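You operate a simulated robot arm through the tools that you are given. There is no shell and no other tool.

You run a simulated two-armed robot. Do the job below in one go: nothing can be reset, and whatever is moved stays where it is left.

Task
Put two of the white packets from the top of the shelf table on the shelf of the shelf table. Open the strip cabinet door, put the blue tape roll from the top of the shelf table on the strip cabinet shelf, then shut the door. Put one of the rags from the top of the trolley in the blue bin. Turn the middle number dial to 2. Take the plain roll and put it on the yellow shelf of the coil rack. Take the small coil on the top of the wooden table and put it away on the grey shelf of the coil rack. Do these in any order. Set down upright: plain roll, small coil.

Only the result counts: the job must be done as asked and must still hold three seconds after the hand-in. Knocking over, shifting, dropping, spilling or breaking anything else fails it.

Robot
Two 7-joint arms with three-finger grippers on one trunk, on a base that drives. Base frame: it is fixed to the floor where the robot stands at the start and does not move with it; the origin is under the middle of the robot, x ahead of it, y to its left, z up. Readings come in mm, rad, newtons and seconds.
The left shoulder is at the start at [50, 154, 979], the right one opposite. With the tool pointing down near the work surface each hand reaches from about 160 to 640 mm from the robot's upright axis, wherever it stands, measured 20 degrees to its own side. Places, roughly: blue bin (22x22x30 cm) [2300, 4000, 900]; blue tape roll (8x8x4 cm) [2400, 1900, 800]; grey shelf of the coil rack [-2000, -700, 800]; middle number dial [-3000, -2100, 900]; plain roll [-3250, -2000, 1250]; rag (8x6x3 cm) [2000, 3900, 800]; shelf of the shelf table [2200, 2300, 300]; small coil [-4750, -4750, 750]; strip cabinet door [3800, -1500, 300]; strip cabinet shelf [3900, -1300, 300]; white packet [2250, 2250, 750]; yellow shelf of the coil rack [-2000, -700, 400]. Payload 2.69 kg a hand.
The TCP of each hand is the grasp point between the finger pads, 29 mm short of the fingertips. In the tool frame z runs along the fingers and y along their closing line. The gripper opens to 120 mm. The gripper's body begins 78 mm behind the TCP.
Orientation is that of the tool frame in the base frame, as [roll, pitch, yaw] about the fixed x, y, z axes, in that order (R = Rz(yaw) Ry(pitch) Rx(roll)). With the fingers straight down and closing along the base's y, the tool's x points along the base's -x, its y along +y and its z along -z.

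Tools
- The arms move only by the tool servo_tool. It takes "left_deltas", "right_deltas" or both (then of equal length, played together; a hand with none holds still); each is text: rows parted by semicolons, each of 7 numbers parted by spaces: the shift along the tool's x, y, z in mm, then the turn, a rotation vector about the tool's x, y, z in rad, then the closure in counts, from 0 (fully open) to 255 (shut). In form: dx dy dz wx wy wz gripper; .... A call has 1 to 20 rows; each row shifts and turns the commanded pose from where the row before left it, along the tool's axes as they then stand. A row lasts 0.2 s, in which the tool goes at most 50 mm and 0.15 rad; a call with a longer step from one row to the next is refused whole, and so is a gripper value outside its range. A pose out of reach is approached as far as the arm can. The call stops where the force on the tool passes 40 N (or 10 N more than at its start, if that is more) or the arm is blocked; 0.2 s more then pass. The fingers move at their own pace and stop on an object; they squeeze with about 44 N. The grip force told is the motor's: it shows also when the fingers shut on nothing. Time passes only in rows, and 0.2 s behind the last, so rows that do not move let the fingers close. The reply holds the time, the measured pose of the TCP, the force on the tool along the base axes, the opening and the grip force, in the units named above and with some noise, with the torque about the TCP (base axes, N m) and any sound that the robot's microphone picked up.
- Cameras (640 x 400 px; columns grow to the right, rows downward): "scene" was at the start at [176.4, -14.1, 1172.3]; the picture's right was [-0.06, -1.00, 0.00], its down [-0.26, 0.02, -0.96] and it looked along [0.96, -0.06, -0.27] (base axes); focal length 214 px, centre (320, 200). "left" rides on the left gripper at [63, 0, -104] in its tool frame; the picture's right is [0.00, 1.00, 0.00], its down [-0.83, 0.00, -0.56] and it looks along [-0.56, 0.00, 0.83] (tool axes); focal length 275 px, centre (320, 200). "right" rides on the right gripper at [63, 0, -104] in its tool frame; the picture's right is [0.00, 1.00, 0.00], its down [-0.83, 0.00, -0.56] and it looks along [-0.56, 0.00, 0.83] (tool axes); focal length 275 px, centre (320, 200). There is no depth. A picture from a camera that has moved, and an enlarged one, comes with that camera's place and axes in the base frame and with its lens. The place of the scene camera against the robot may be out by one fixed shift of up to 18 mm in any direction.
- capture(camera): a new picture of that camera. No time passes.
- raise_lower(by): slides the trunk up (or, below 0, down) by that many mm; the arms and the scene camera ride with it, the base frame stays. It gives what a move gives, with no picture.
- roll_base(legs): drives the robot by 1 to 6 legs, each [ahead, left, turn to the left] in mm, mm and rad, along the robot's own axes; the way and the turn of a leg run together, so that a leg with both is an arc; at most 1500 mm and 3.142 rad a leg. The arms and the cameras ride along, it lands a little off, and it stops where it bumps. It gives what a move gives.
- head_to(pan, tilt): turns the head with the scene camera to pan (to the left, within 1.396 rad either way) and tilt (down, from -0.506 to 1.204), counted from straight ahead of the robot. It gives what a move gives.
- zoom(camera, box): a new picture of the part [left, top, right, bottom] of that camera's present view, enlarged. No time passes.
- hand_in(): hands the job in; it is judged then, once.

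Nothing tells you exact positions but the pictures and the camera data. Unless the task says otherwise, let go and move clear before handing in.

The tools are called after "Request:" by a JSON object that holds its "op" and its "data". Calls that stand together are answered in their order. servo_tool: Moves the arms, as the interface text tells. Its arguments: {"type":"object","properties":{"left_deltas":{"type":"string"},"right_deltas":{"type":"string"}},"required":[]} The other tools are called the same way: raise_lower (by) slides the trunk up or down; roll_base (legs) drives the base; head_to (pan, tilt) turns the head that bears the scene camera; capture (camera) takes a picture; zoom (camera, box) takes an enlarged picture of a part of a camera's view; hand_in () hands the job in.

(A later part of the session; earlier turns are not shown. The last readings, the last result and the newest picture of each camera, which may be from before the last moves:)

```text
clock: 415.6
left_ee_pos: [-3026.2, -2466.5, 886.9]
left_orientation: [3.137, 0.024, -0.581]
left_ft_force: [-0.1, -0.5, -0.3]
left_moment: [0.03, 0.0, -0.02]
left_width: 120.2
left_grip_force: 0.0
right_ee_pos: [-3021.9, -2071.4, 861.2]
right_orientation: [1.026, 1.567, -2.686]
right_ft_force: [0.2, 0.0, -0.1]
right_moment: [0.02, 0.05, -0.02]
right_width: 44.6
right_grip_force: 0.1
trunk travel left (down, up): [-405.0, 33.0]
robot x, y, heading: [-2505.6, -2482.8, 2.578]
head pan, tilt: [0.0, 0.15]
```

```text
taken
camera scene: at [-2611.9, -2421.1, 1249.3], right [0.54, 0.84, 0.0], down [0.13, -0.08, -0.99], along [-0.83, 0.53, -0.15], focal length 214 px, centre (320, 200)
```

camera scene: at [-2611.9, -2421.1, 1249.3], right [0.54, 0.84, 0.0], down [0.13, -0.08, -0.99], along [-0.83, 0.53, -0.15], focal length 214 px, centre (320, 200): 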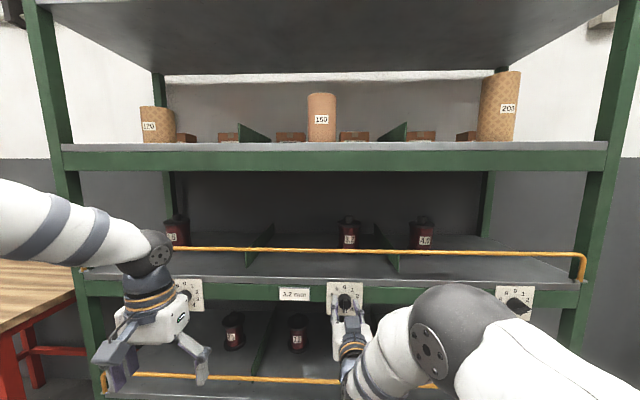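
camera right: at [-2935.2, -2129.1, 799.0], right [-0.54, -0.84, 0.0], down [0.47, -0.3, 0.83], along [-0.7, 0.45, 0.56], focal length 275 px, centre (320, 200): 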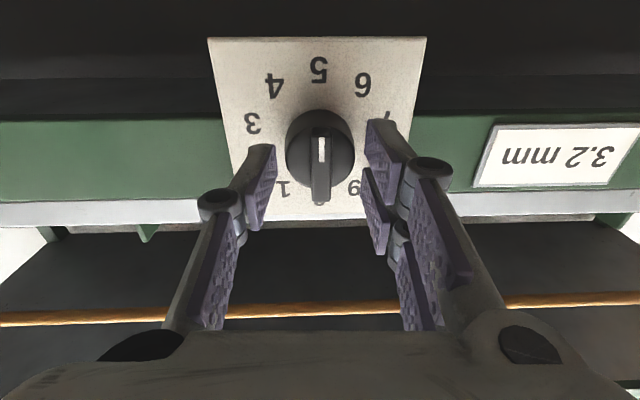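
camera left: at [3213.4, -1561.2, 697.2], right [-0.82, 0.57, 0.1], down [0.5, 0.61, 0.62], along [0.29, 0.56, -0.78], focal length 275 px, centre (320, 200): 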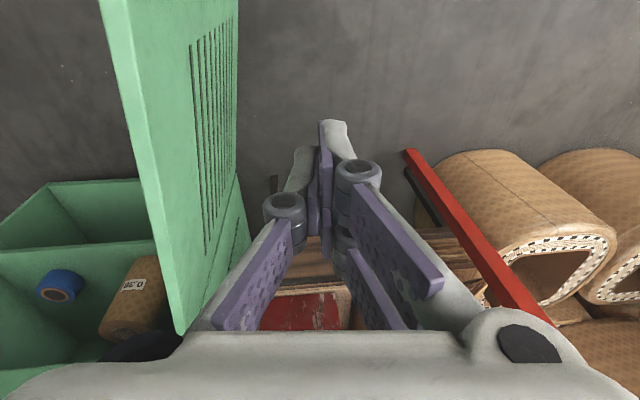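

The bar lies centred between the fingertips (bar z 845–883, TCP 861). I go 5 mm further and close.

Request:
{"op": "servo_tool", "data": {"right_deltas": "-2 0 5 0 0 0 160; 0 0 0 0 0 0 255; 0 0 0 0 0 0 255; 0 0 0 0 0 0 255"}}

Request:
{"op": "capture", "data": {"camera": "right"}}

```text
clock: 416.6
left_ee_pos: [-3025.7, -2466.6, 886.5]
left_orientation: [3.137, 0.024, -0.583]
left_ft_force: [-0.7, 1.0, 0.1]
left_moment: [0.02, 0.01, -0.03]
left_width: 120.0
left_grip_force: 0.0
right_ee_pos: [-3027.6, -2068.5, 863.3]
right_orientation: [1.08, 1.565, -2.635]
right_ft_force: [0.3, -0.8, -0.1]
right_moment: [-0.05, -0.02, 0.01]
right_width: 36.3
right_grip_force: 44.9
trunk travel left (down, up): [-405.0, 33.0]
robot x, y, heading: [-2504.2, -2483.9, 2.574]
head pan, tilt: [0.0, 0.15]
```

```text
taken
camera right: at [-2939.7, -2125.9, 801.4], right [-0.54, -0.84, 0.0], down [0.47, -0.3, 0.83], along [-0.7, 0.45, 0.56], focal length 275 px, centre (320, 200)
```

right: 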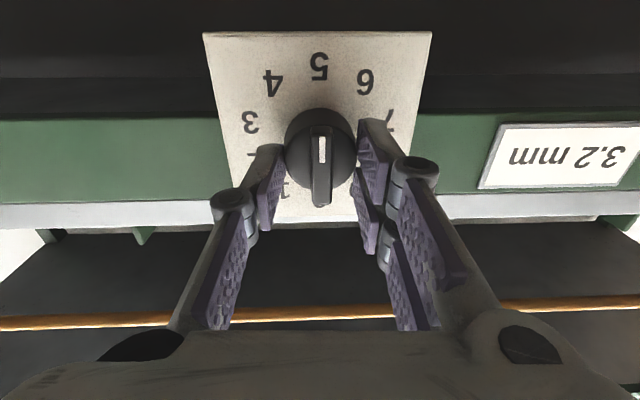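

The fingers hold the round knob body (36 mm). I rotate the hand 0.6 rad counter-clockwise (as seen from the front) and check that the knob follows.

Request:
{"op": "servo_tool", "data": {"right_deltas": "0 0 0 0 0 -0.1 255; 0 0 0 0 0 -0.1 255; 0 0 0 0 0 -0.1 255; 0 0 0 0 0 -0.1 255; 0 0 0 0 0 -0.1 255; 0 0 0 0 0 -0.1 255; 0 0 0 0 0 0 255"}}

Request:
{"op": "capture", "data": {"camera": "right"}}

Request:
{"op": "zoom", "data": {"camera": "scene", "box": [300, 260, 400, 340]}}

```text
clock: 418.2
left_ee_pos: [-3026.5, -2467.8, 887.2]
left_orientation: [3.139, 0.024, -0.578]
left_ft_force: [-0.2, 0.1, 0.1]
left_moment: [0.02, 0.0, -0.01]
left_width: 120.0
left_grip_force: 0.0
right_ee_pos: [-3028.4, -2071.4, 862.8]
right_orientation: [-1.573, 0.973, 1.004]
right_ft_force: [-1.8, -19.6, -7.9]
right_moment: [-0.47, -0.52, 0.06]
right_width: 36.0
right_grip_force: 44.5
trunk travel left (down, up): [-405.0, 33.0]
robot x, y, heading: [-2507.6, -2485.3, 2.572]
head pan, tilt: [0.0, 0.15]
```

```text
taken
camera right: at [-2921.6, -2098.0, 811.9], right [-0.44, -0.69, -0.57], down [0.22, -0.7, 0.68], along [-0.87, 0.18, 0.46], focal length 275 px, centre (320, 200)
```

right: 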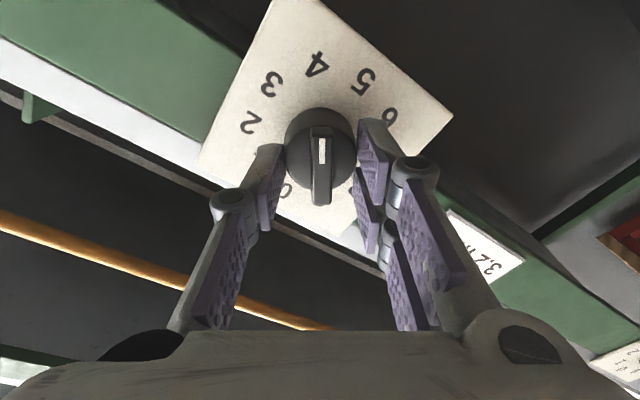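

```text
5.00 times, centred on (350, 300) of scene
camera zoom: at [-2612.9, -2422.6, 1249.2], right [0.54, 0.84, 0.0], down [0.13, -0.08, -0.99], along [-0.83, 0.53, -0.15], focal length 1072 px, centre (170, -300)
```

zoom: 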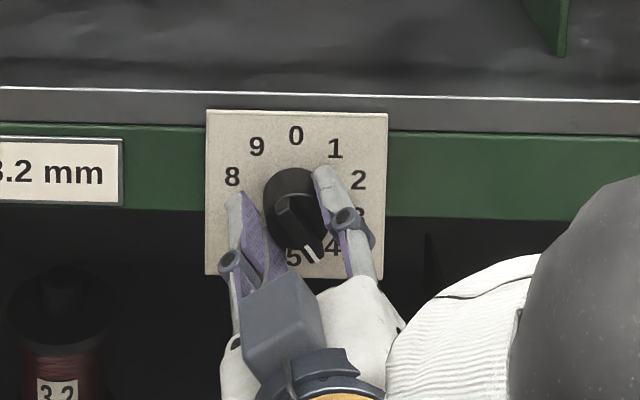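

The knob follows (now at ~4). I continue another 0.6 rad.

Request:
{"op": "servo_tool", "data": {"right_deltas": "0 0 0 0 0 -0.1 255; 0 0 0 0 0 -0.1 255; 0 0 0 0 0 -0.1 255; 0 0 0 0 0 -0.1 255; 0 0 0 0 0 -0.1 255; 0 0 0 0 0 -0.1 255; 0 0 0 0 0 0 255"}}

Request:
{"op": "capture", "data": {"camera": "right"}}

```text
clock: 419.9
left_ee_pos: [-3028.2, -2467.8, 885.8]
left_orientation: [3.141, 0.023, -0.579]
left_ft_force: [-0.5, 0.7, -0.5]
left_moment: [0.02, 0.0, -0.02]
left_width: 120.0
left_grip_force: 0.1
right_ee_pos: [-3028.6, -2072.2, 861.5]
right_orientation: [-1.576, 0.375, 1.001]
right_ft_force: [-4.1, -28.7, -23.1]
right_moment: [-0.49, -0.52, 0.28]
right_width: 36.3
right_grip_force: 45.8
trunk travel left (down, up): [-405.0, 33.0]
robot x, y, heading: [-2508.7, -2484.0, 2.572]
head pan, tilt: [0.0, 0.15]
```

```text
taken
camera right: at [-2910.0, -2080.0, 839.6], right [-0.19, -0.31, -0.93], down [0.05, -0.95, 0.3], along [-0.98, 0.01, 0.19], focal length 275 px, centre (320, 200)
```

right: 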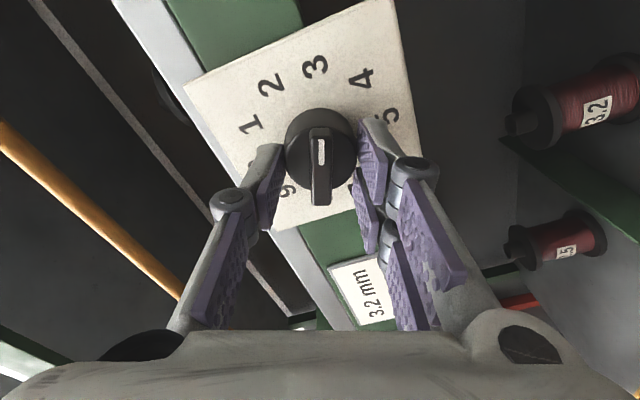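

Now at ~3. I relieve the side load by ~2 mm and turn the remaining 0.68 rad.

Request:
{"op": "servo_tool", "data": {"right_deltas": "-0.9 1.7 0 0 0 -0.1 255; 0 0 0 0 0 -0.1 255; 0 0 0 0 0 -0.1 255; 0 0 0 0 0 -0.1 255; 0 0 0 0 0 -0.1 255; 0 0 0 0 0 -0.1 255; 0 0 0 0 0 -0.085 255; 0 0 0 0 0 0 255"}}

Request:
{"op": "capture", "data": {"camera": "right"}}

```text
clock: 421.6
left_ee_pos: [-3026.5, -2466.0, 884.8]
left_orientation: [3.14, 0.025, -0.582]
left_ft_force: [-0.3, 0.7, 0.2]
left_moment: [0.02, -0.03, 0.01]
left_width: 120.0
left_grip_force: 0.0
right_ee_pos: [-3026.7, -2069.0, 859.7]
right_orientation: [-1.581, -0.31, 1.002]
right_ft_force: [7.7, -17.4, -26.5]
right_moment: [-0.38, -0.57, -0.55]
right_width: 35.5
right_grip_force: 45.0
trunk travel left (down, up): [-405.0, 33.0]
robot x, y, heading: [-2505.1, -2484.2, 2.57]
head pan, tilt: [0.0, 0.15]
```

```text
taken
camera right: at [-2907.8, -2076.5, 880.0], right [0.18, 0.26, -0.95], down [0.04, -0.97, -0.25], along [-0.98, 0.0, -0.18], focal length 275 px, centre (320, 200)
```

right: 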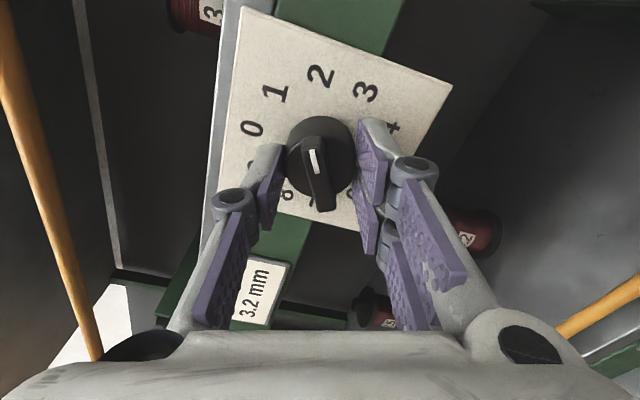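

The pointer seems slightly past 2 relative to the hand. I open the fingers, back off a little and look.

Request:
{"op": "servo_tool", "data": {"right_deltas": "0 0 0 0 0 0 160; 0 0 0 0 0 0 160; 0 0 -20 0 0 0 160; 0 0 -20 0 0 0 160; 0 0 0 0 0 0 160"}}

Request:
{"op": "capture", "data": {"camera": "right"}}

Request:
{"op": "zoom", "data": {"camera": "scene", "box": [310, 265, 380, 335]}}

```text
clock: 422.9
left_ee_pos: [-3026.4, -2467.1, 888.2]
left_orientation: [3.136, 0.026, -0.581]
left_ft_force: [-0.7, 0.0, -0.4]
left_moment: [0.0, 0.03, 0.01]
left_width: 120.0
left_grip_force: 0.0
right_ee_pos: [-2994.8, -2091.2, 865.5]
right_orientation: [-1.564, -0.307, 0.998]
right_ft_force: [0.1, -0.5, 0.2]
right_moment: [-0.02, 0.03, -0.01]
right_width: 44.7
right_grip_force: 0.0
trunk travel left (down, up): [-405.0, 33.0]
robot x, y, heading: [-2504.0, -2486.5, 2.574]
head pan, tilt: [0.0, 0.15]
```

```text
taken
camera right: at [-2875.0, -2098.3, 884.8], right [0.16, 0.26, -0.95], down [0.04, -0.97, -0.26], along [-0.99, 0.0, -0.17], focal length 275 px, centre (320, 200)
```

right: 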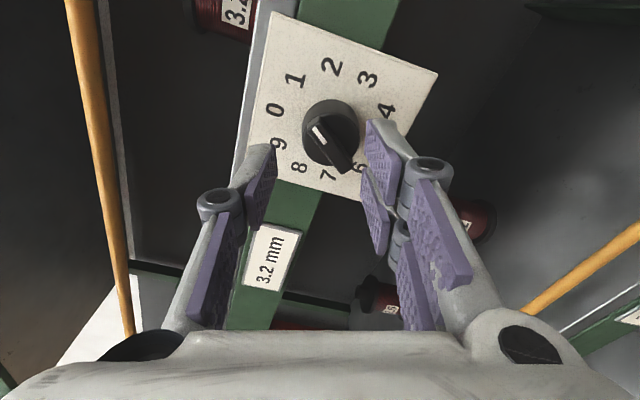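

```text
5.71 times, centred on (345, 300) of scene
camera zoom: at [-2612.0, -2421.1, 1249.3], right [0.54, 0.84, 0.0], down [0.13, -0.08, -0.99], along [-0.83, 0.53, -0.15], focal length 1226 px, centre (177, -371)
```

zoom: 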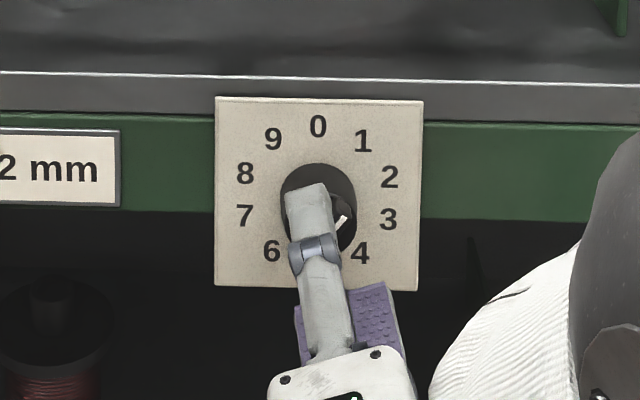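

It appears the pointer went on to about 1. I back the hand away for a clear look.

Request:
{"op": "servo_tool", "data": {"right_deltas": "0 0 -30 0 0 0 160; 0 0 -30 0 0 0 160; 0 0 -30 0 0 0 160; 0 0 0 0 0 0 160"}}

Request:
{"op": "zoom", "data": {"camera": "scene", "box": [310, 265, 380, 335]}}

Request:
{"op": "zoom", "data": {"camera": "right", "box": [240, 20, 400, 180]}}

```text
clock: 423.9
left_ee_pos: [-3026.3, -2467.3, 887.8]
left_orientation: [3.138, 0.024, -0.58]
left_ft_force: [-0.8, 0.4, 0.2]
left_moment: [-0.02, 0.02, 0.01]
left_width: 120.0
left_grip_force: 0.1
right_ee_pos: [-2917.2, -2139.2, 863.3]
right_orientation: [-1.568, -0.306, 0.992]
right_ft_force: [0.2, 1.0, 0.3]
right_moment: [0.0, -0.02, 0.01]
right_width: 44.9
right_grip_force: 0.1
trunk travel left (down, up): [-405.0, 33.0]
robot x, y, heading: [-2502.8, -2485.3, 2.571]
head pan, tilt: [0.0, 0.15]
```

```text
5.71 times, centred on (345, 300) of scene
camera zoom: at [-2612.1, -2420.9, 1249.3], right [0.54, 0.84, 0.0], down [0.13, -0.08, -0.99], along [-0.83, 0.53, -0.15], focal length 1226 px, centre (177, -371)
```

zoom: 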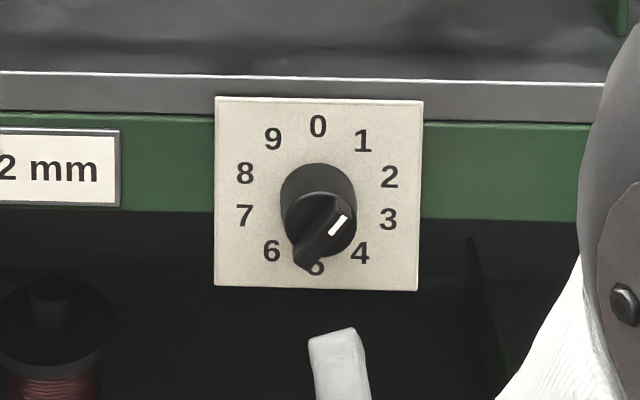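

```text
2.50 times, centred on (320, 100) of right
camera zoom: at [-2798.7, -2146.4, 882.7], right [0.16, 0.26, -0.95], down [0.03, -0.97, -0.26], along [-0.99, 0.01, -0.17], focal length 688 px, centre (320, 450)
```

zoom: 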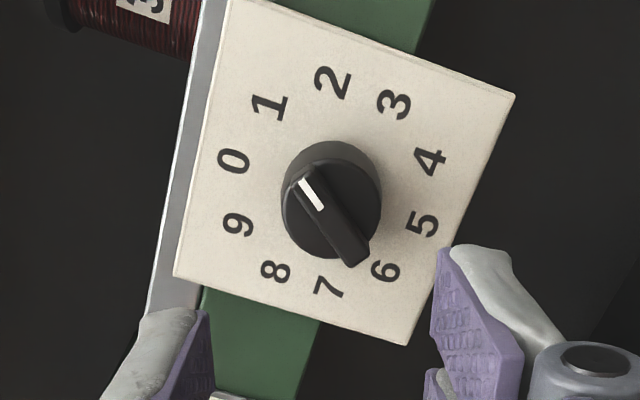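

The pointer rests at 1. I'll grip the narrow bar itself this time: I turn the hand +2.51 rad so its fingers straddle the bar as it stands at 1, leaving range to turn it 36° clockwise to 2.

Request:
{"op": "servo_tool", "data": {"right_deltas": "0 0 0 0 0 0.1256 160; 0 0 0 0 0 0.1256 160; 0 0 0 0 0 0.1256 160; 0 0 0 0 0 0.1256 160; 0 0 0 0 0 0.1256 160; 0 0 0 0 0 0.1256 160; 0 0 0 0 0 0.1256 160; 0 0 0 0 0 0.1256 160; 0 0 0 0 0 0.1256 160; 0 0 0 0 0 0.1256 160; 0 0 0 0 0 0.1256 160; 0 0 0 0 0 0.1256 160; 0 0 0 0 0 0.1256 160; 0 0 0 0 0 0.1256 160; 0 0 0 0 0 0.1256 160; 0 0 0 0 0 0.1256 160; 0 0 0 0 0 0.1256 160; 0 0 0 0 0 0.1256 160; 0 0 0 0 0 0.1256 160; 0 0 0 0 0 0.1256 160"}}

Request:
{"op": "capture", "data": {"camera": "right"}}

```text
clock: 428.1
left_ee_pos: [-3025.7, -2466.0, 887.6]
left_orientation: [3.14, 0.025, -0.581]
left_ft_force: [-0.6, -0.4, 0.2]
left_moment: [0.0, 0.0, -0.01]
left_width: 120.0
left_grip_force: 0.1
right_ee_pos: [-2918.2, -2139.8, 862.8]
right_orientation: [1.565, 0.935, -2.144]
right_ft_force: [-0.7, -0.2, -0.2]
right_moment: [0.02, -0.02, 0.01]
right_width: 44.6
right_grip_force: 0.0
trunk travel left (down, up): [-405.0, 33.0]
robot x, y, heading: [-2508.2, -2487.1, 2.572]
head pan, tilt: [0.0, 0.15]
```

```text
taken
camera right: at [-2851.5, -2228.6, 812.2], right [-0.43, -0.68, 0.59], down [0.73, 0.11, 0.67], along [-0.52, 0.72, 0.45], focal length 275 px, centre (320, 200)
```

right: 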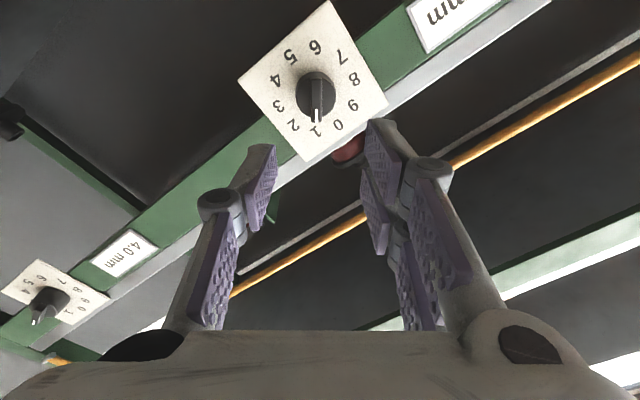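

The bar now stands exactly across the fingers (pointing at 1). I advance 85 mm and check alignment.

Request:
{"op": "servo_tool", "data": {"right_deltas": "0 0 28 0 0 0 165; 0 0 28 0 0 0 165; 0 0 28 0 0 0 165; 0 0 0 0 0 0 165"}}

Request:
{"op": "capture", "data": {"camera": "right"}}

```text
clock: 429.1
left_ee_pos: [-3025.6, -2466.4, 887.6]
left_orientation: [3.139, 0.024, -0.582]
left_ft_force: [-0.4, -0.4, 0.3]
left_moment: [0.04, 0.02, -0.01]
left_width: 120.2
left_grip_force: 0.0
right_ee_pos: [-2989.1, -2095.6, 863.7]
right_orientation: [1.57, 0.939, -2.145]
right_ft_force: [0.1, -0.3, 0.6]
right_moment: [0.02, 0.0, 0.04]
right_width: 42.3
right_grip_force: 0.0
trunk travel left (down, up): [-405.0, 33.0]
robot x, y, heading: [-2500.5, -2487.0, 2.573]
head pan, tilt: [0.0, 0.15]
```

```text
taken
camera right: at [-2923.0, -2183.7, 813.2], right [-0.44, -0.68, 0.59], down [0.73, 0.11, 0.67], along [-0.52, 0.72, 0.45], focal length 275 px, centre (320, 200)
```

right: 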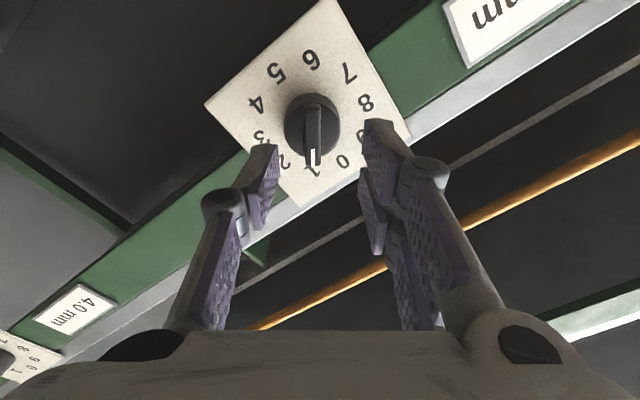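

Nearly aligned; I shift 3.5 mm, advance 36 mm so only the fingertips straddle the bar, and close.

Request:
{"op": "servo_tool", "data": {"right_deltas": "0 -3.5 12 0 0 0 175; 0 0 12 0 0 0 175; 0 0 11 0 0 0 175; 0 0 0 0 0 0 175"}}

Request:
{"op": "capture", "data": {"camera": "right"}}

```text
clock: 430.1
left_ee_pos: [-3025.4, -2466.2, 886.3]
left_orientation: [3.138, 0.024, -0.581]
left_ft_force: [-0.3, 0.0, -0.1]
left_moment: [0.02, -0.02, 0.0]
left_width: 120.0
left_grip_force: 0.1
right_ee_pos: [-3014.6, -2072.7, 862.0]
right_orientation: [1.564, 0.936, -2.147]
right_ft_force: [-0.3, -0.4, -0.1]
right_moment: [0.0, 0.01, 0.04]
right_width: 37.5
right_grip_force: 0.0
trunk travel left (down, up): [-405.0, 33.0]
robot x, y, heading: [-2502.0, -2485.6, 2.573]
head pan, tilt: [0.0, 0.15]
```

```text
taken
camera right: at [-2949.4, -2162.0, 811.4], right [-0.44, -0.68, 0.59], down [0.73, 0.11, 0.67], along [-0.52, 0.72, 0.45], focal length 275 px, centre (320, 200)
```

right: 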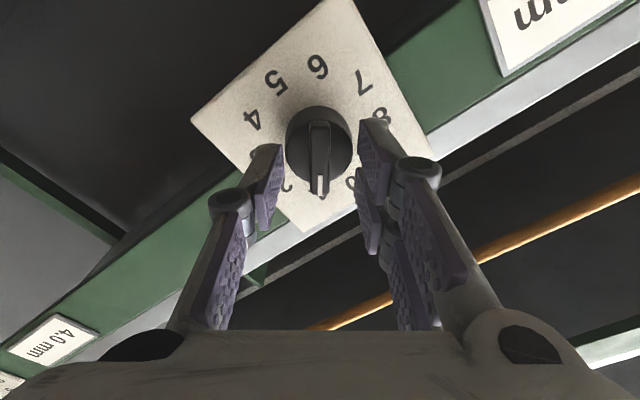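

The bar is centred. I close the fingers on it.

Request:
{"op": "servo_tool", "data": {"right_deltas": "0 0 0 0 0 0 255; 0 0 0 0 0 0 255; 0 0 0 0 0 0 255"}}

Request:
{"op": "capture", "data": {"camera": "right"}}

```text
clock: 430.9
left_ee_pos: [-3023.8, -2467.6, 887.2]
left_orientation: [3.139, 0.026, -0.58]
left_ft_force: [0.9, 0.1, 0.6]
left_moment: [0.03, -0.01, -0.01]
left_width: 120.2
left_grip_force: 0.0
right_ee_pos: [-3015.0, -2073.9, 861.4]
right_orientation: [1.57, 0.937, -2.145]
right_ft_force: [15.8, -8.8, -3.6]
right_moment: [-0.15, -0.21, -0.14]
right_width: 10.0
right_grip_force: 37.3
trunk travel left (down, up): [-405.0, 33.0]
robot x, y, heading: [-2500.4, -2484.6, 2.572]
head pan, tilt: [0.0, 0.15]
```

```text
taken
camera right: at [-2947.9, -2163.1, 810.9], right [-0.44, -0.68, 0.59], down [0.73, 0.11, 0.67], along [-0.52, 0.72, 0.45], focal length 275 px, centre (320, 200)
```

right: 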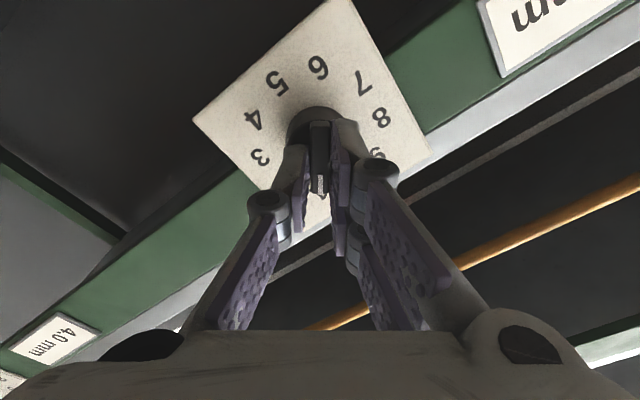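

The bar itself is held (10 mm). I turn it 36° clockwise to 2.

Request:
{"op": "servo_tool", "data": {"right_deltas": "0 0 0 0 0 0.09 255; 0 0 0 0 0 0.09 255; 0 0 0 0 0 0.09 255; 0 0 0 0 0 0.09 255; 0 0 0 0 0 0.09 255; 0 0 0 0 0 0.09 255; 0 0 0 0 0 0.088 255; 0 0 0 0 0 0 255"}}

Request:
{"op": "capture", "data": {"camera": "right"}}

Request:
{"op": "zoom", "data": {"camera": "scene", "box": [310, 265, 380, 335]}}

```text
clock: 432.6
left_ee_pos: [-3024.6, -2466.1, 887.3]
left_orientation: [3.139, 0.024, -0.581]
left_ft_force: [-0.1, 0.0, -0.1]
left_moment: [0.03, -0.03, 0.0]
left_width: 119.9
left_grip_force: 0.1
right_ee_pos: [-3015.1, -2072.9, 859.8]
right_orientation: [1.572, 0.306, -2.14]
right_ft_force: [26.4, -10.7, -18.9]
right_moment: [-0.18, -0.39, -0.68]
right_width: 10.2
right_grip_force: 37.6
trunk travel left (down, up): [-405.0, 33.0]
robot x, y, heading: [-2504.8, -2485.1, 2.577]
head pan, tilt: [0.0, 0.15]
```

```text
taken
camera right: at [-2960.3, -2181.0, 841.4], right [-0.17, -0.26, 0.95], down [0.9, 0.36, 0.26], along [-0.41, 0.89, 0.17], focal length 275 px, centre (320, 200)
```

right: 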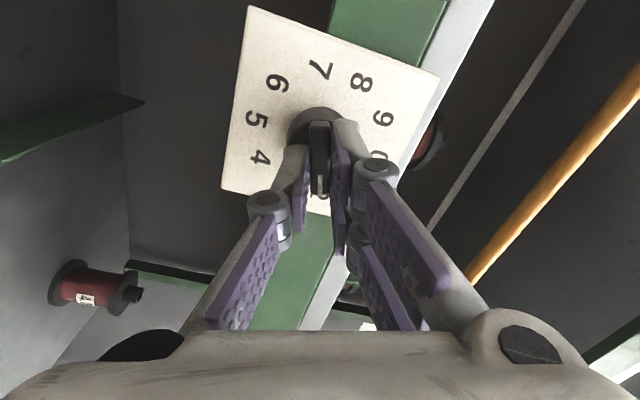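

```text
5.71 times, centred on (345, 300) of scene
camera zoom: at [-2610.5, -2420.9, 1249.3], right [0.54, 0.84, 0.0], down [0.12, -0.08, -0.99], along [-0.83, 0.53, -0.15], focal length 1226 px, centre (177, -371)
```

zoom: 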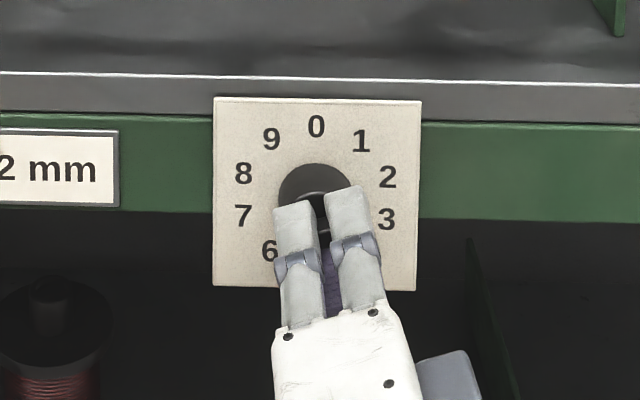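

The bar points at 2 (7 opposite). I relieve the load, open gently and retreat.

Request:
{"op": "servo_tool", "data": {"right_deltas": "0 -0.8 -1.5 0 0 0 255; 0 -0.7 -1 0 0 0 255; 0 0 0 0 0 0 220; 0 0 0 0 0 0 200; 0 0 0 0 0 0 180; 0 0 -10 0 0 0 170; 0 0 -25 0 0 0 170; 0 0 -30 0 0 0 170; 0 0 -30 0 0 0 170; 0 0 0 0 0 0 170"}}

Request:
{"op": "zoom", "data": {"camera": "scene", "box": [310, 265, 380, 335]}}

Request:
{"op": "capture", "data": {"camera": "right"}}

```text
clock: 434.9
left_ee_pos: [-3026.4, -2466.5, 886.7]
left_orientation: [3.138, 0.025, -0.582]
left_ft_force: [-0.8, -1.1, 0.2]
left_moment: [-0.01, -0.02, -0.01]
left_width: 120.2
left_grip_force: 0.0
right_ee_pos: [-2933.4, -2125.4, 859.4]
right_orientation: [1.567, 0.31, -2.143]
right_ft_force: [-0.2, 0.0, 0.0]
right_moment: [0.01, 0.02, 0.0]
right_width: 40.1
right_grip_force: 0.0
trunk travel left (down, up): [-405.0, 33.0]
robot x, y, heading: [-2503.8, -2486.6, 2.57]
head pan, tilt: [0.0, 0.15]
```

```text
5.71 times, centred on (345, 300) of scene
camera zoom: at [-2612.1, -2421.0, 1249.3], right [0.54, 0.84, 0.0], down [0.13, -0.08, -0.99], along [-0.83, 0.53, -0.15], focal length 1226 px, centre (177, -371)
```

zoom: 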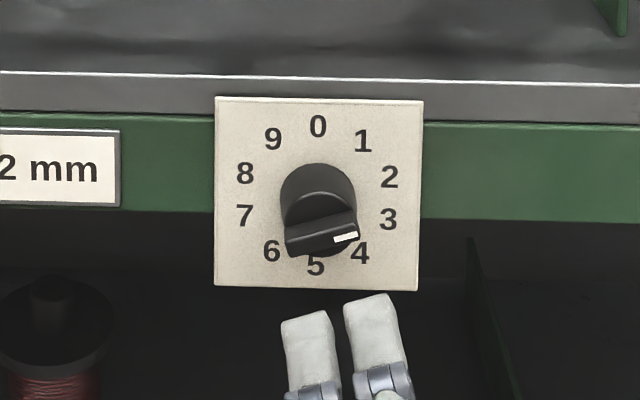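

```text
taken
camera right: at [-2879.5, -2232.5, 840.9], right [-0.16, -0.26, 0.95], down [0.9, 0.36, 0.25], along [-0.41, 0.89, 0.17], focal length 275 px, centre (320, 200)
```

right: 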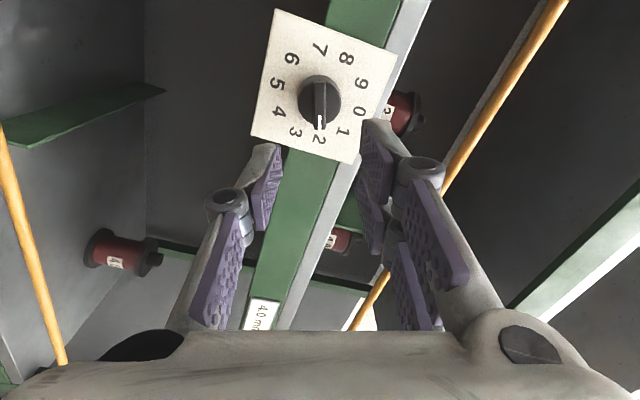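

The dial reads 2. I rotate the right hand back to neutral and fold it down to the side.

Request:
{"op": "servo_tool", "data": {"right_deltas": "0 0 -10 0 0 -0.126 100; 0 0 -10 0 0 -0.126 100; 0 0 0 0 0 -0.126 100; 0 0 0 0 0 -0.126 100; 0 0 0 0 0 -0.126 100; 0 0 0 0 0 -0.126 100; 0 0 0 0 0 -0.126 100; 0 0 0 0 0 -0.126 100; 0 0 0 0 0 -0.126 100; 0 0 0 0 0 -0.126 100"}}

Request:
{"op": "servo_tool", "data": {"right_deltas": "1.1 -14 -10.4 0 0.1 0 60; 2.1 -14 -10.3 0 0.105 0 60; 3.2 -14 -10 0 0.105 0 60; 4.2 -14 -9.6 0 0.105 0 60; 5.2 -14 -9.1 0 0.105 0 60; 6.1 -14 -8.5 0 0.105 0 60; 7 -14 -7.8 0 0.105 0 60; 7.8 -14 -7 0 0.105 0 60; 8.5 -14 -6.2 0 0.105 0 60; 9.1 -14 -5.3 0 0.105 0 60; 9.6 -14 -4.3 0 0.105 0 60; 10 -14 -3.2 0 0.105 0 60; 10.3 -14 -2.2 0 0.105 0 60; 10.4 -14 -1.1 0 0.105 0 60; 10.5 -14 0 0 0.105 0 60"}}

Request:
{"op": "capture", "data": {"camera": "scene"}}

Request:
{"op": "zoom", "data": {"camera": "scene", "box": [310, 265, 380, 335]}}

```text
clock: 437.1
left_ee_pos: [-3025.9, -2466.6, 886.5]
left_orientation: [3.137, 0.024, -0.581]
left_ft_force: [0.2, -0.7, 0.9]
left_moment: [0.02, 0.02, -0.02]
left_width: 120.1
left_grip_force: 0.0
right_ee_pos: [-2917.9, -2136.4, 859.5]
right_orientation: [-0.196, 1.567, 2.375]
right_ft_force: [0.2, 0.6, -0.6]
right_moment: [0.02, 0.01, 0.01]
right_width: 72.8
right_grip_force: 0.1
trunk travel left (down, up): [-405.0, 33.0]
robot x, y, heading: [-2506.8, -2483.4, 2.571]
head pan, tilt: [0.0, 0.15]
```

```text
clock: 440.2
left_ee_pos: [-3027.4, -2465.7, 886.4]
left_orientation: [3.14, 0.023, -0.581]
left_ft_force: [-0.2, -0.6, -0.4]
left_moment: [0.03, -0.01, -0.01]
left_width: 119.9
left_grip_force: 0.1
right_ee_pos: [-2672.1, -2044.6, 841.9]
right_orientation: [3.14, -0.002, -0.572]
right_ft_force: [-0.2, 0.0, 0.3]
right_moment: [0.0, 0.01, 0.02]
right_width: 91.8
right_grip_force: 0.1
trunk travel left (down, up): [-405.0, 33.0]
robot x, y, heading: [-2505.2, -2484.7, 2.569]
head pan, tilt: [0.0, 0.15]
```

```text
taken
camera scene: at [-2612.0, -2420.7, 1249.3], right [0.54, 0.84, 0.0], down [0.13, -0.08, -0.99], along [-0.83, 0.53, -0.15], focal length 214 px, centre (320, 200)
```

scene: 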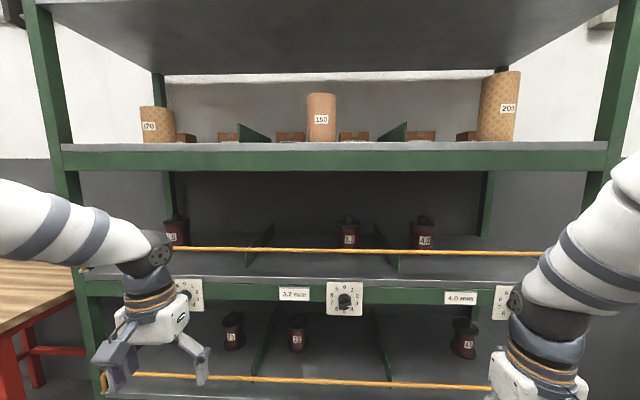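

```text
5.71 times, centred on (345, 300) of scene
camera zoom: at [-2612.0, -2420.7, 1249.3], right [0.54, 0.84, 0.0], down [0.13, -0.08, -0.99], along [-0.83, 0.53, -0.15], focal length 1226 px, centre (177, -371)
```

zoom: 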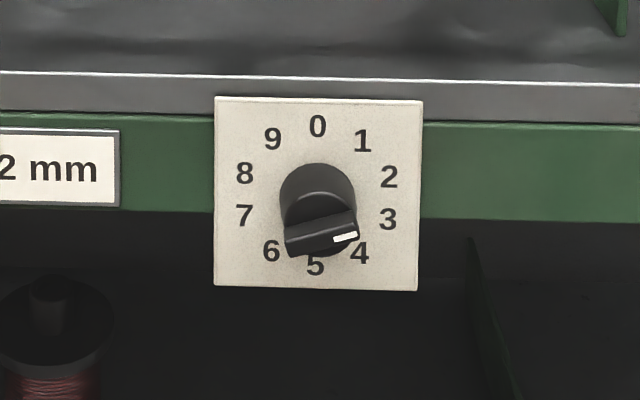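

Dial done (points at 2). Next the plain roll: I raise the trunk, pull the right hand in, lift the left hand and turn it level at roll height.

Request:
{"op": "raise_lower", "data": {"by": 33}}

Request:
{"op": "servo_tool", "data": {"left_deltas": "8 0 -40 0 0 0 0; 8 0 -40 0 0 0 0; 8 0 -40 0 0 0 0; 8 0 -40 0 0 0 0; 8 0 -40 0 0 0 0; 8 0 -30 0 0 0 0", "right_deltas": "20 -5 -10 0 0 0 60; 20 -5 -10 0 0 0 60; 20 -5 -10 0 0 0 60; 15 -5 -10 0 0 0 60; 0 0 -10 0 0 0 60; 0 0 0 0 0 0 60"}}

Request:
{"op": "servo_tool", "data": {"left_deltas": "-4 0 -16 0 -0.105 0 0; -5.7 0 -15.5 0 -0.105 0 0; -7.2 0 -14.8 0 -0.105 0 0; -8.8 0 -14 0 -0.105 0 0; -10.2 0 -13 0 -0.105 0 0; -11.5 0 -11.8 0 -0.105 0 0; -12.7 0 -10.6 0 -0.105 0 0; -13.7 0 -9.2 0 -0.105 0 0; -14.6 0 -7.7 0 -0.105 0 0; -15.3 0 -6.1 0 -0.105 0 0; -15.9 0 -4.5 0 -0.105 0 0; -16.3 0 -2.8 0 -0.105 0 0; -16.5 0 -1.1 0 -0.105 0 0; -16.5 0 0.6 0 -0.105 0 0; -16.3 0 2.4 0 -0.1 0 0"}}

Request:
{"op": "capture", "data": {"camera": "scene"}}

Request:
{"op": "capture", "data": {"camera": "left"}}

```text
clock: 441.0
left_ee_pos: [-3026.5, -2465.6, 920.8]
left_orientation: [3.14, 0.022, -0.581]
left_ft_force: [-0.1, -0.4, -0.5]
left_moment: [-0.04, -0.05, -0.02]
left_width: 120.0
left_grip_force: 0.0
right_ee_pos: [-2673.4, -2043.5, 874.6]
right_orientation: [3.14, 0.0, -0.568]
right_ft_force: [-0.3, 0.4, -0.3]
right_moment: [0.0, -0.02, 0.02]
right_width: 91.6
right_grip_force: 0.1
trunk travel left (down, up): [-438.0, 0.0]
robot x, y, heading: [-2505.1, -2485.3, 2.574]
head pan, tilt: [0.0, 0.15]
```

```text
clock: 442.4
left_ee_pos: [-2980.4, -2494.3, 1149.9]
left_orientation: [3.138, 0.024, -0.579]
left_ft_force: [0.2, -0.5, -0.8]
left_moment: [-0.02, -0.01, 0.02]
left_width: 120.4
left_grip_force: 0.0
right_ee_pos: [-2598.7, -2067.5, 926.2]
right_orientation: [3.14, 0.002, -0.572]
right_ft_force: [0.5, -0.2, 0.3]
right_moment: [-0.01, 0.0, 0.0]
right_width: 92.0
right_grip_force: 0.0
trunk travel left (down, up): [-438.0, 0.0]
robot x, y, heading: [-2503.4, -2485.5, 2.572]
head pan, tilt: [0.0, 0.15]
```

```text
clock: 445.6
left_ee_pos: [-3094.4, -2473.5, 1418.1]
left_orientation: [0.111, 1.545, 2.673]
left_ft_force: [-0.4, -0.3, -0.1]
left_moment: [0.03, -0.02, 0.02]
left_width: 120.2
left_grip_force: 0.1
left hand out of reach, approached as far as the arm can: row 5, 6, 7, 8, 9, 10, 11, 12, 13
right_ee_pos: [-2599.2, -2068.9, 925.7]
right_orientation: [3.139, 0.002, -0.57]
right_ft_force: [0.3, -0.4, -0.9]
right_moment: [0.01, 0.0, 0.02]
right_width: 91.9
right_grip_force: 0.0
trunk travel left (down, up): [-438.0, 0.0]
robot x, y, heading: [-2511.1, -2489.2, 2.576]
head pan, tilt: [0.0, 0.15]
```

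```text
taken
camera scene: at [-2577.9, -2440.6, 1285.7], right [0.55, 0.83, 0.0], down [0.11, -0.07, -0.99], along [-0.82, 0.55, -0.13], focal length 214 px, centre (320, 200)
```

scene: 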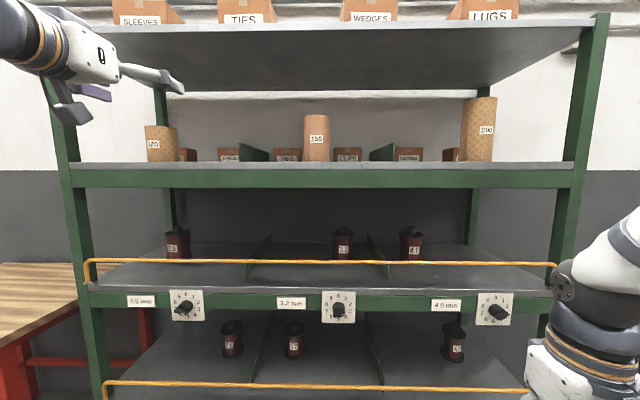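

```text
taken
camera left: at [-3006.0, -2530.5, 1353.1], right [-0.55, -0.84, 0.01], down [0.49, -0.31, 0.82], along [-0.68, 0.45, 0.58], focal length 275 px, centre (320, 200)
```

left: 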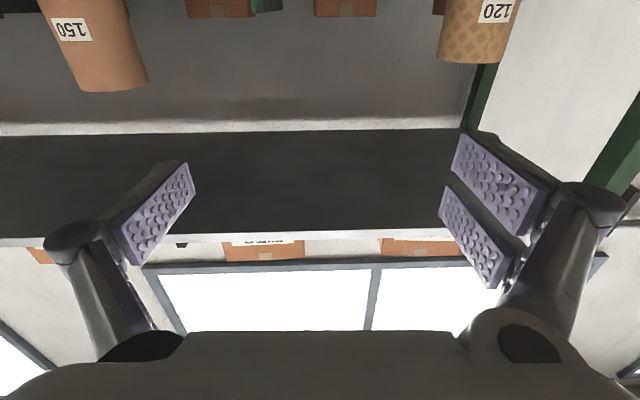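

The left hand is level at z≈1418. The plain roll is at about (810, 12) with top ≈1446. I move the hand in front of the roll (still outside the shelf) to measure it better.

Request:
{"op": "servo_tool", "data": {"left_deltas": "2 -42 -6 0 0 0 0; 2 -42 -6 0 0 0 0; 2 -42 -6 0 0 0 0; 2 -42 -6 0 0 0 0; 2 -42 -6 0 0 0 0; 2 -42 -6 0 0 0 0; 2 -40 -6 0 0 0 0; 0 0 0 0 0 0 0"}}

Request:
{"op": "capture", "data": {"camera": "left"}}

Request:
{"op": "capture", "data": {"camera": "scene"}}

```text
clock: 447.4
left_ee_pos: [-3031.9, -2244.2, 1450.3]
left_orientation: [-1.179, 1.554, 1.391]
left_ft_force: [-0.4, -0.2, -0.3]
left_moment: [-0.02, -0.03, 0.01]
left_width: 120.0
left_grip_force: 0.0
left hand out of reach, approached as far as the arm can: row 1, 2, 3, 4, 5, 6, 7
right_ee_pos: [-2599.5, -2068.2, 925.9]
right_orientation: [3.139, 0.001, -0.569]
right_ft_force: [0.5, -0.5, -0.5]
right_moment: [0.0, 0.01, 0.02]
right_width: 91.4
right_grip_force: 0.1
trunk travel left (down, up): [-438.0, 0.0]
robot x, y, heading: [-2506.7, -2481.3, 2.573]
head pan, tilt: [0.0, 0.15]
```

```text
taken
camera left: at [-2942.4, -2300.4, 1386.3], right [-0.54, -0.84, -0.01], down [0.47, -0.31, 0.83], along [-0.7, 0.44, 0.56], focal length 275 px, centre (320, 200)
```

left: 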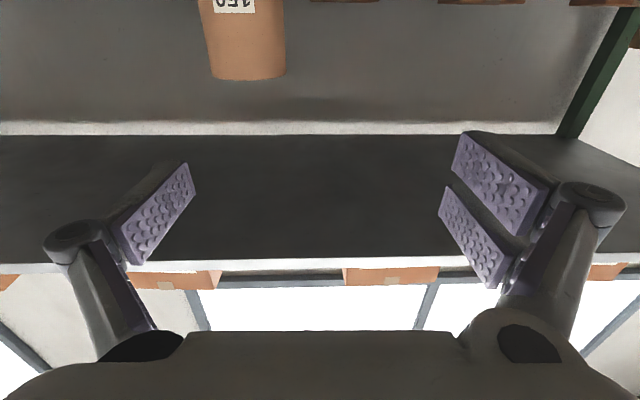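

```text
taken
camera scene: at [-2586.5, -2460.6, 1294.3], right [0.35, 0.94, 0.0], down [0.03, -0.01, -1.0], along [-0.94, 0.35, -0.03], focal length 214 px, centre (320, 200)
```

scene: 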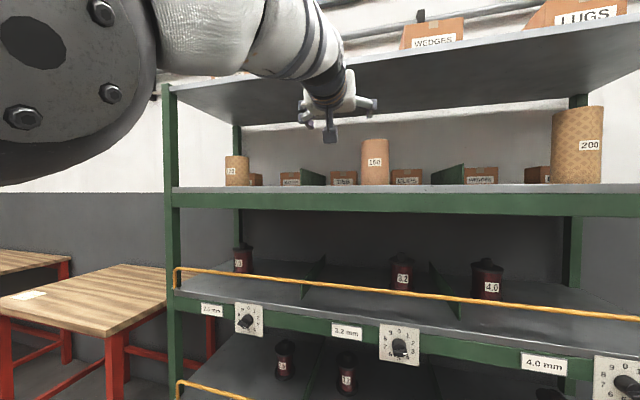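

The forearm nudged my own head sideways; I should work with the arm more extended. The roll's axis is at ≈(888,-10), top z≈1452. I extend the hand forward and right while still outside the shelf, then re-centre the head.

Request:
{"op": "servo_tool", "data": {"left_deltas": "4 -10 25 0 0 0 0; 6 -20 25 0 0 0 0; 6 -20 20 0 0 0 0; 6 -23 10 0 0 0 0; 6 -20 0 0 0 0 0; 0 0 0 0 0 0 0"}}

Request:
{"op": "head_to", "data": {"pan": 0.0, "tilt": 0.1}}

Request:
{"op": "capture", "data": {"camera": "scene"}}

Request:
{"op": "capture", "data": {"camera": "left"}}

```text
clock: 448.8
left_ee_pos: [-3029.5, -2151.8, 1413.7]
left_orientation: [0.044, 1.545, 2.607]
left_ft_force: [-0.1, -0.1, -0.2]
left_moment: [0.0, -0.01, 0.0]
left_width: 120.0
left_grip_force: 0.0
left hand out of reach, approached as far as the arm can: row 2, 3, 4
right_ee_pos: [-2599.9, -2069.3, 925.7]
right_orientation: [3.14, 0.005, -0.569]
right_ft_force: [0.1, -0.8, 0.0]
right_moment: [0.0, -0.02, -0.03]
right_width: 92.1
right_grip_force: 0.1
trunk travel left (down, up): [-438.0, 0.0]
robot x, y, heading: [-2507.3, -2483.8, 2.574]
head pan, tilt: [0.0, 0.15]
```

```text
clock: 449.4
left_ee_pos: [-3029.6, -2151.5, 1413.4]
left_orientation: [0.075, 1.547, 2.64]
left_ft_force: [-0.4, 0.6, -0.5]
left_moment: [-0.03, 0.04, 0.05]
left_width: 120.0
left_grip_force: 0.1
right_ee_pos: [-2599.3, -2068.7, 925.3]
right_orientation: [3.14, 0.004, -0.571]
right_ft_force: [0.0, 0.7, 0.3]
right_moment: [-0.02, 0.01, -0.01]
right_width: 91.9
right_grip_force: 0.1
trunk travel left (down, up): [-438.0, 0.0]
robot x, y, heading: [-2503.5, -2482.2, 2.572]
head pan, tilt: [0.0, 0.099]
```

```text
taken
camera scene: at [-2578.4, -2442.4, 1288.5], right [0.54, 0.84, 0.0], down [0.08, -0.05, -0.99], along [-0.84, 0.54, -0.1], focal length 214 px, centre (320, 200)
```

scene: 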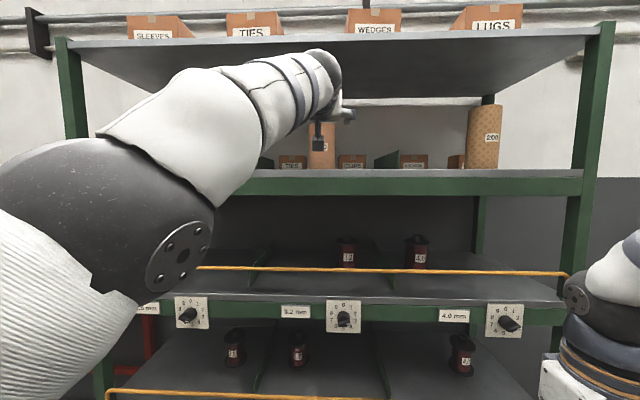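

```text
taken
camera left: at [-2942.7, -2208.1, 1347.9], right [-0.55, -0.84, 0.01], down [0.49, -0.31, 0.82], along [-0.68, 0.45, 0.58], focal length 275 px, centre (320, 200)
```

left: 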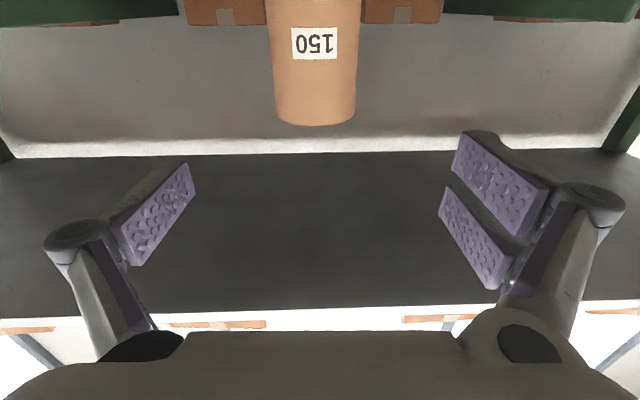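

The hand is now lined up with the roll. I correct 11 mm right and 12 mm up, then roll the base 150 mm closer (fingertips still ~30 mm short of the roll).

Request:
{"op": "servo_tool", "data": {"left_deltas": "-6 -6 0 0 0 0 0; -6 -5 0 0 0 0 0; 0 0 0 0 0 0 0"}}

Request:
{"op": "roll_base", "data": {"legs": [[150, 0, 0]]}}

Request:
{"op": "capture", "data": {"camera": "left"}}

Request:
{"op": "capture", "data": {"camera": "scene"}}

```text
clock: 450.2
left_ee_pos: [-3029.9, -2151.5, 1412.8]
left_orientation: [0.076, 1.548, 2.636]
left_ft_force: [-0.2, 0.4, -0.3]
left_moment: [-0.03, 0.0, -0.02]
left_width: 120.0
left_grip_force: 0.0
left hand out of reach, approached as far as the arm can: row 1, 2
right_ee_pos: [-2598.7, -2068.9, 926.8]
right_orientation: [3.139, 0.002, -0.572]
right_ft_force: [0.3, -0.2, 0.7]
right_moment: [-0.02, 0.04, -0.01]
right_width: 92.0
right_grip_force: 0.2
trunk travel left (down, up): [-438.0, 0.0]
robot x, y, heading: [-2509.0, -2487.4, 2.574]
head pan, tilt: [0.0, 0.099]
```

```text
clock: 451.6
left_ee_pos: [-3156.6, -2069.2, 1414.0]
left_orientation: [0.074, 1.546, 2.635]
left_ft_force: [-0.4, 0.2, -1.1]
left_moment: [-0.01, -0.01, 0.05]
left_width: 120.1
left_grip_force: 0.1
right_ee_pos: [-2724.8, -1986.5, 926.6]
right_orientation: [3.139, 0.004, -0.572]
right_ft_force: [0.2, 0.6, -0.6]
right_moment: [-0.02, -0.02, -0.02]
right_width: 91.6
right_grip_force: 0.0
trunk travel left (down, up): [-438.0, 0.0]
robot x, y, heading: [-2630.1, -2406.3, 2.572]
head pan, tilt: [0.0, 0.099]
```

```text
taken
camera left: at [-3069.3, -2125.9, 1347.9], right [-0.55, -0.84, 0.01], down [0.48, -0.31, 0.82], along [-0.68, 0.45, 0.58], focal length 275 px, centre (320, 200)
```

left: 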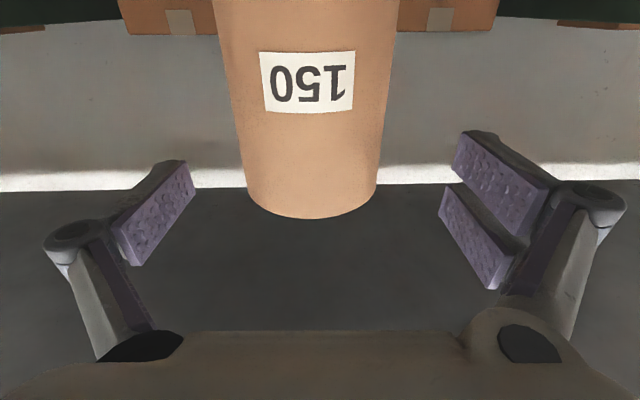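

```text
taken
camera scene: at [-2705.4, -2360.9, 1288.6], right [0.54, 0.84, 0.0], down [0.08, -0.05, -0.99], along [-0.84, 0.54, -0.1], focal length 214 px, centre (320, 200)
```

scene: 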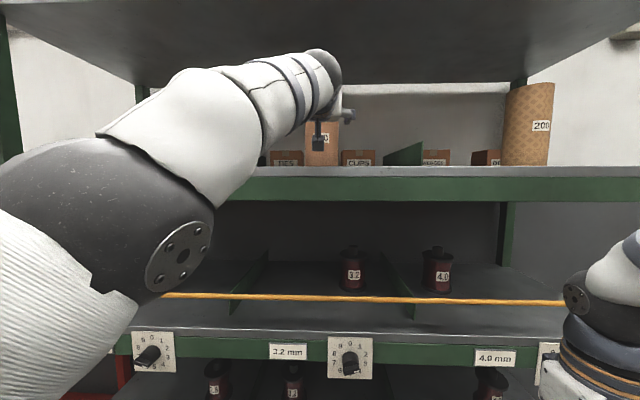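

The roll's axis is ~50 mm ahead of the TCP and 6 mm right, diameter ≈89, top z≈1451. I extend the arm 50 mm (slightly up) around it and close.

Request:
{"op": "servo_tool", "data": {"left_deltas": "-1 -2 10 0 0 0 0; -2 -2 10 0 0 0 0; -2 -2 10 0 0 0 0; -2 0 10 0 0 0 0; -2 0 10 0 0 0 0; 0 0 0 0 0 0 0"}}

Request:
{"op": "capture", "data": {"camera": "left"}}

```text
clock: 453.0
left_ee_pos: [-3155.5, -2069.8, 1413.9]
left_orientation: [0.074, 1.547, 2.633]
left_ft_force: [0.7, 0.0, -0.5]
left_moment: [0.02, 0.0, -0.03]
left_width: 119.9
left_grip_force: 0.1
left hand out of reach, approached as far as the arm can: row 1, 2, 3, 4, 5
right_ee_pos: [-2724.2, -1987.0, 926.0]
right_orientation: [3.14, 0.003, -0.574]
right_ft_force: [0.4, 0.5, 0.9]
right_moment: [0.03, -0.01, 0.0]
right_width: 91.9
right_grip_force: 0.0
trunk travel left (down, up): [-438.0, 0.0]
robot x, y, heading: [-2633.5, -2400.0, 2.569]
head pan, tilt: [0.0, 0.099]
```

```text
taken
camera left: at [-3068.9, -2126.2, 1347.9], right [-0.55, -0.84, 0.01], down [0.48, -0.31, 0.82], along [-0.68, 0.45, 0.58], focal length 275 px, centre (320, 200)
```

left: 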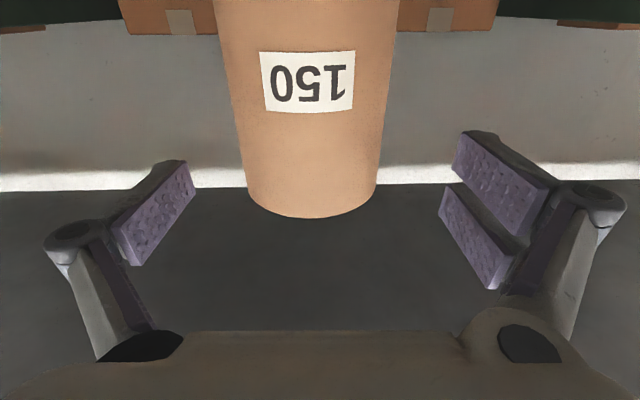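

The arm is at its reach limit at this height, so I make the last 48 mm (and 6 mm right) with the base, fingers open around the roll.

Request:
{"op": "roll_base", "data": {"legs": [[48, -6, 0]]}}

Request:
{"op": "capture", "data": {"camera": "left"}}

```text
clock: 453.9
left_ee_pos: [-3193.5, -2038.5, 1412.6]
left_orientation: [0.076, 1.546, 2.638]
left_ft_force: [-0.1, 0.5, -1.1]
left_moment: [0.04, -0.01, 0.02]
left_width: 120.0
left_grip_force: 0.2
right_ee_pos: [-2762.4, -1956.2, 926.4]
right_orientation: [3.139, 0.005, -0.572]
right_ft_force: [-0.1, 0.2, -0.7]
right_moment: [-0.01, -0.02, 0.05]
right_width: 91.7
right_grip_force: 0.0
trunk travel left (down, up): [-438.0, 0.0]
robot x, y, heading: [-2666.9, -2370.8, 2.574]
head pan, tilt: [0.0, 0.099]
```

```text
taken
camera left: at [-3105.8, -2095.2, 1347.8], right [-0.55, -0.84, 0.01], down [0.48, -0.31, 0.82], along [-0.68, 0.45, 0.58], focal length 275 px, centre (320, 200)
```

left: 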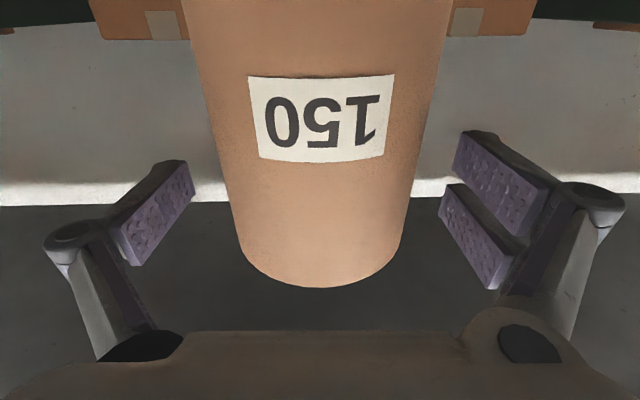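

The roll's axis is now at the TCP and centred. I close the gripper.

Request:
{"op": "servo_tool", "data": {"left_deltas": "0 0 0 0 0 0 255; 0 0 0 0 0 0 255; 0 0 0 0 0 0 255; 0 0 0 0 0 0 255"}}

Request:
{"op": "capture", "data": {"camera": "left"}}

```text
clock: 454.9
left_ee_pos: [-3193.8, -2038.3, 1411.6]
left_orientation: [0.067, 1.547, 2.629]
left_ft_force: [0.6, 0.0, -0.6]
left_moment: [-0.14, -0.07, 0.0]
left_width: 89.2
left_grip_force: 44.1
right_ee_pos: [-2761.0, -1956.2, 924.7]
right_orientation: [3.141, 0.002, -0.573]
right_ft_force: [0.5, 1.2, 0.4]
right_moment: [0.0, -0.01, 0.01]
right_width: 91.7
right_grip_force: 0.1
trunk travel left (down, up): [-438.0, 0.0]
robot x, y, heading: [-2668.1, -2373.2, 2.572]
head pan, tilt: [0.0, 0.099]
```

```text
taken
camera left: at [-3105.9, -2095.4, 1347.0], right [-0.55, -0.84, 0.01], down [0.48, -0.31, 0.82], along [-0.68, 0.45, 0.57], focal length 275 px, centre (320, 200)
```

left: 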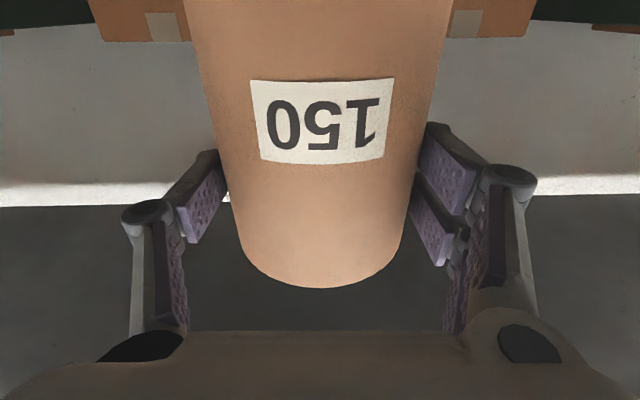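

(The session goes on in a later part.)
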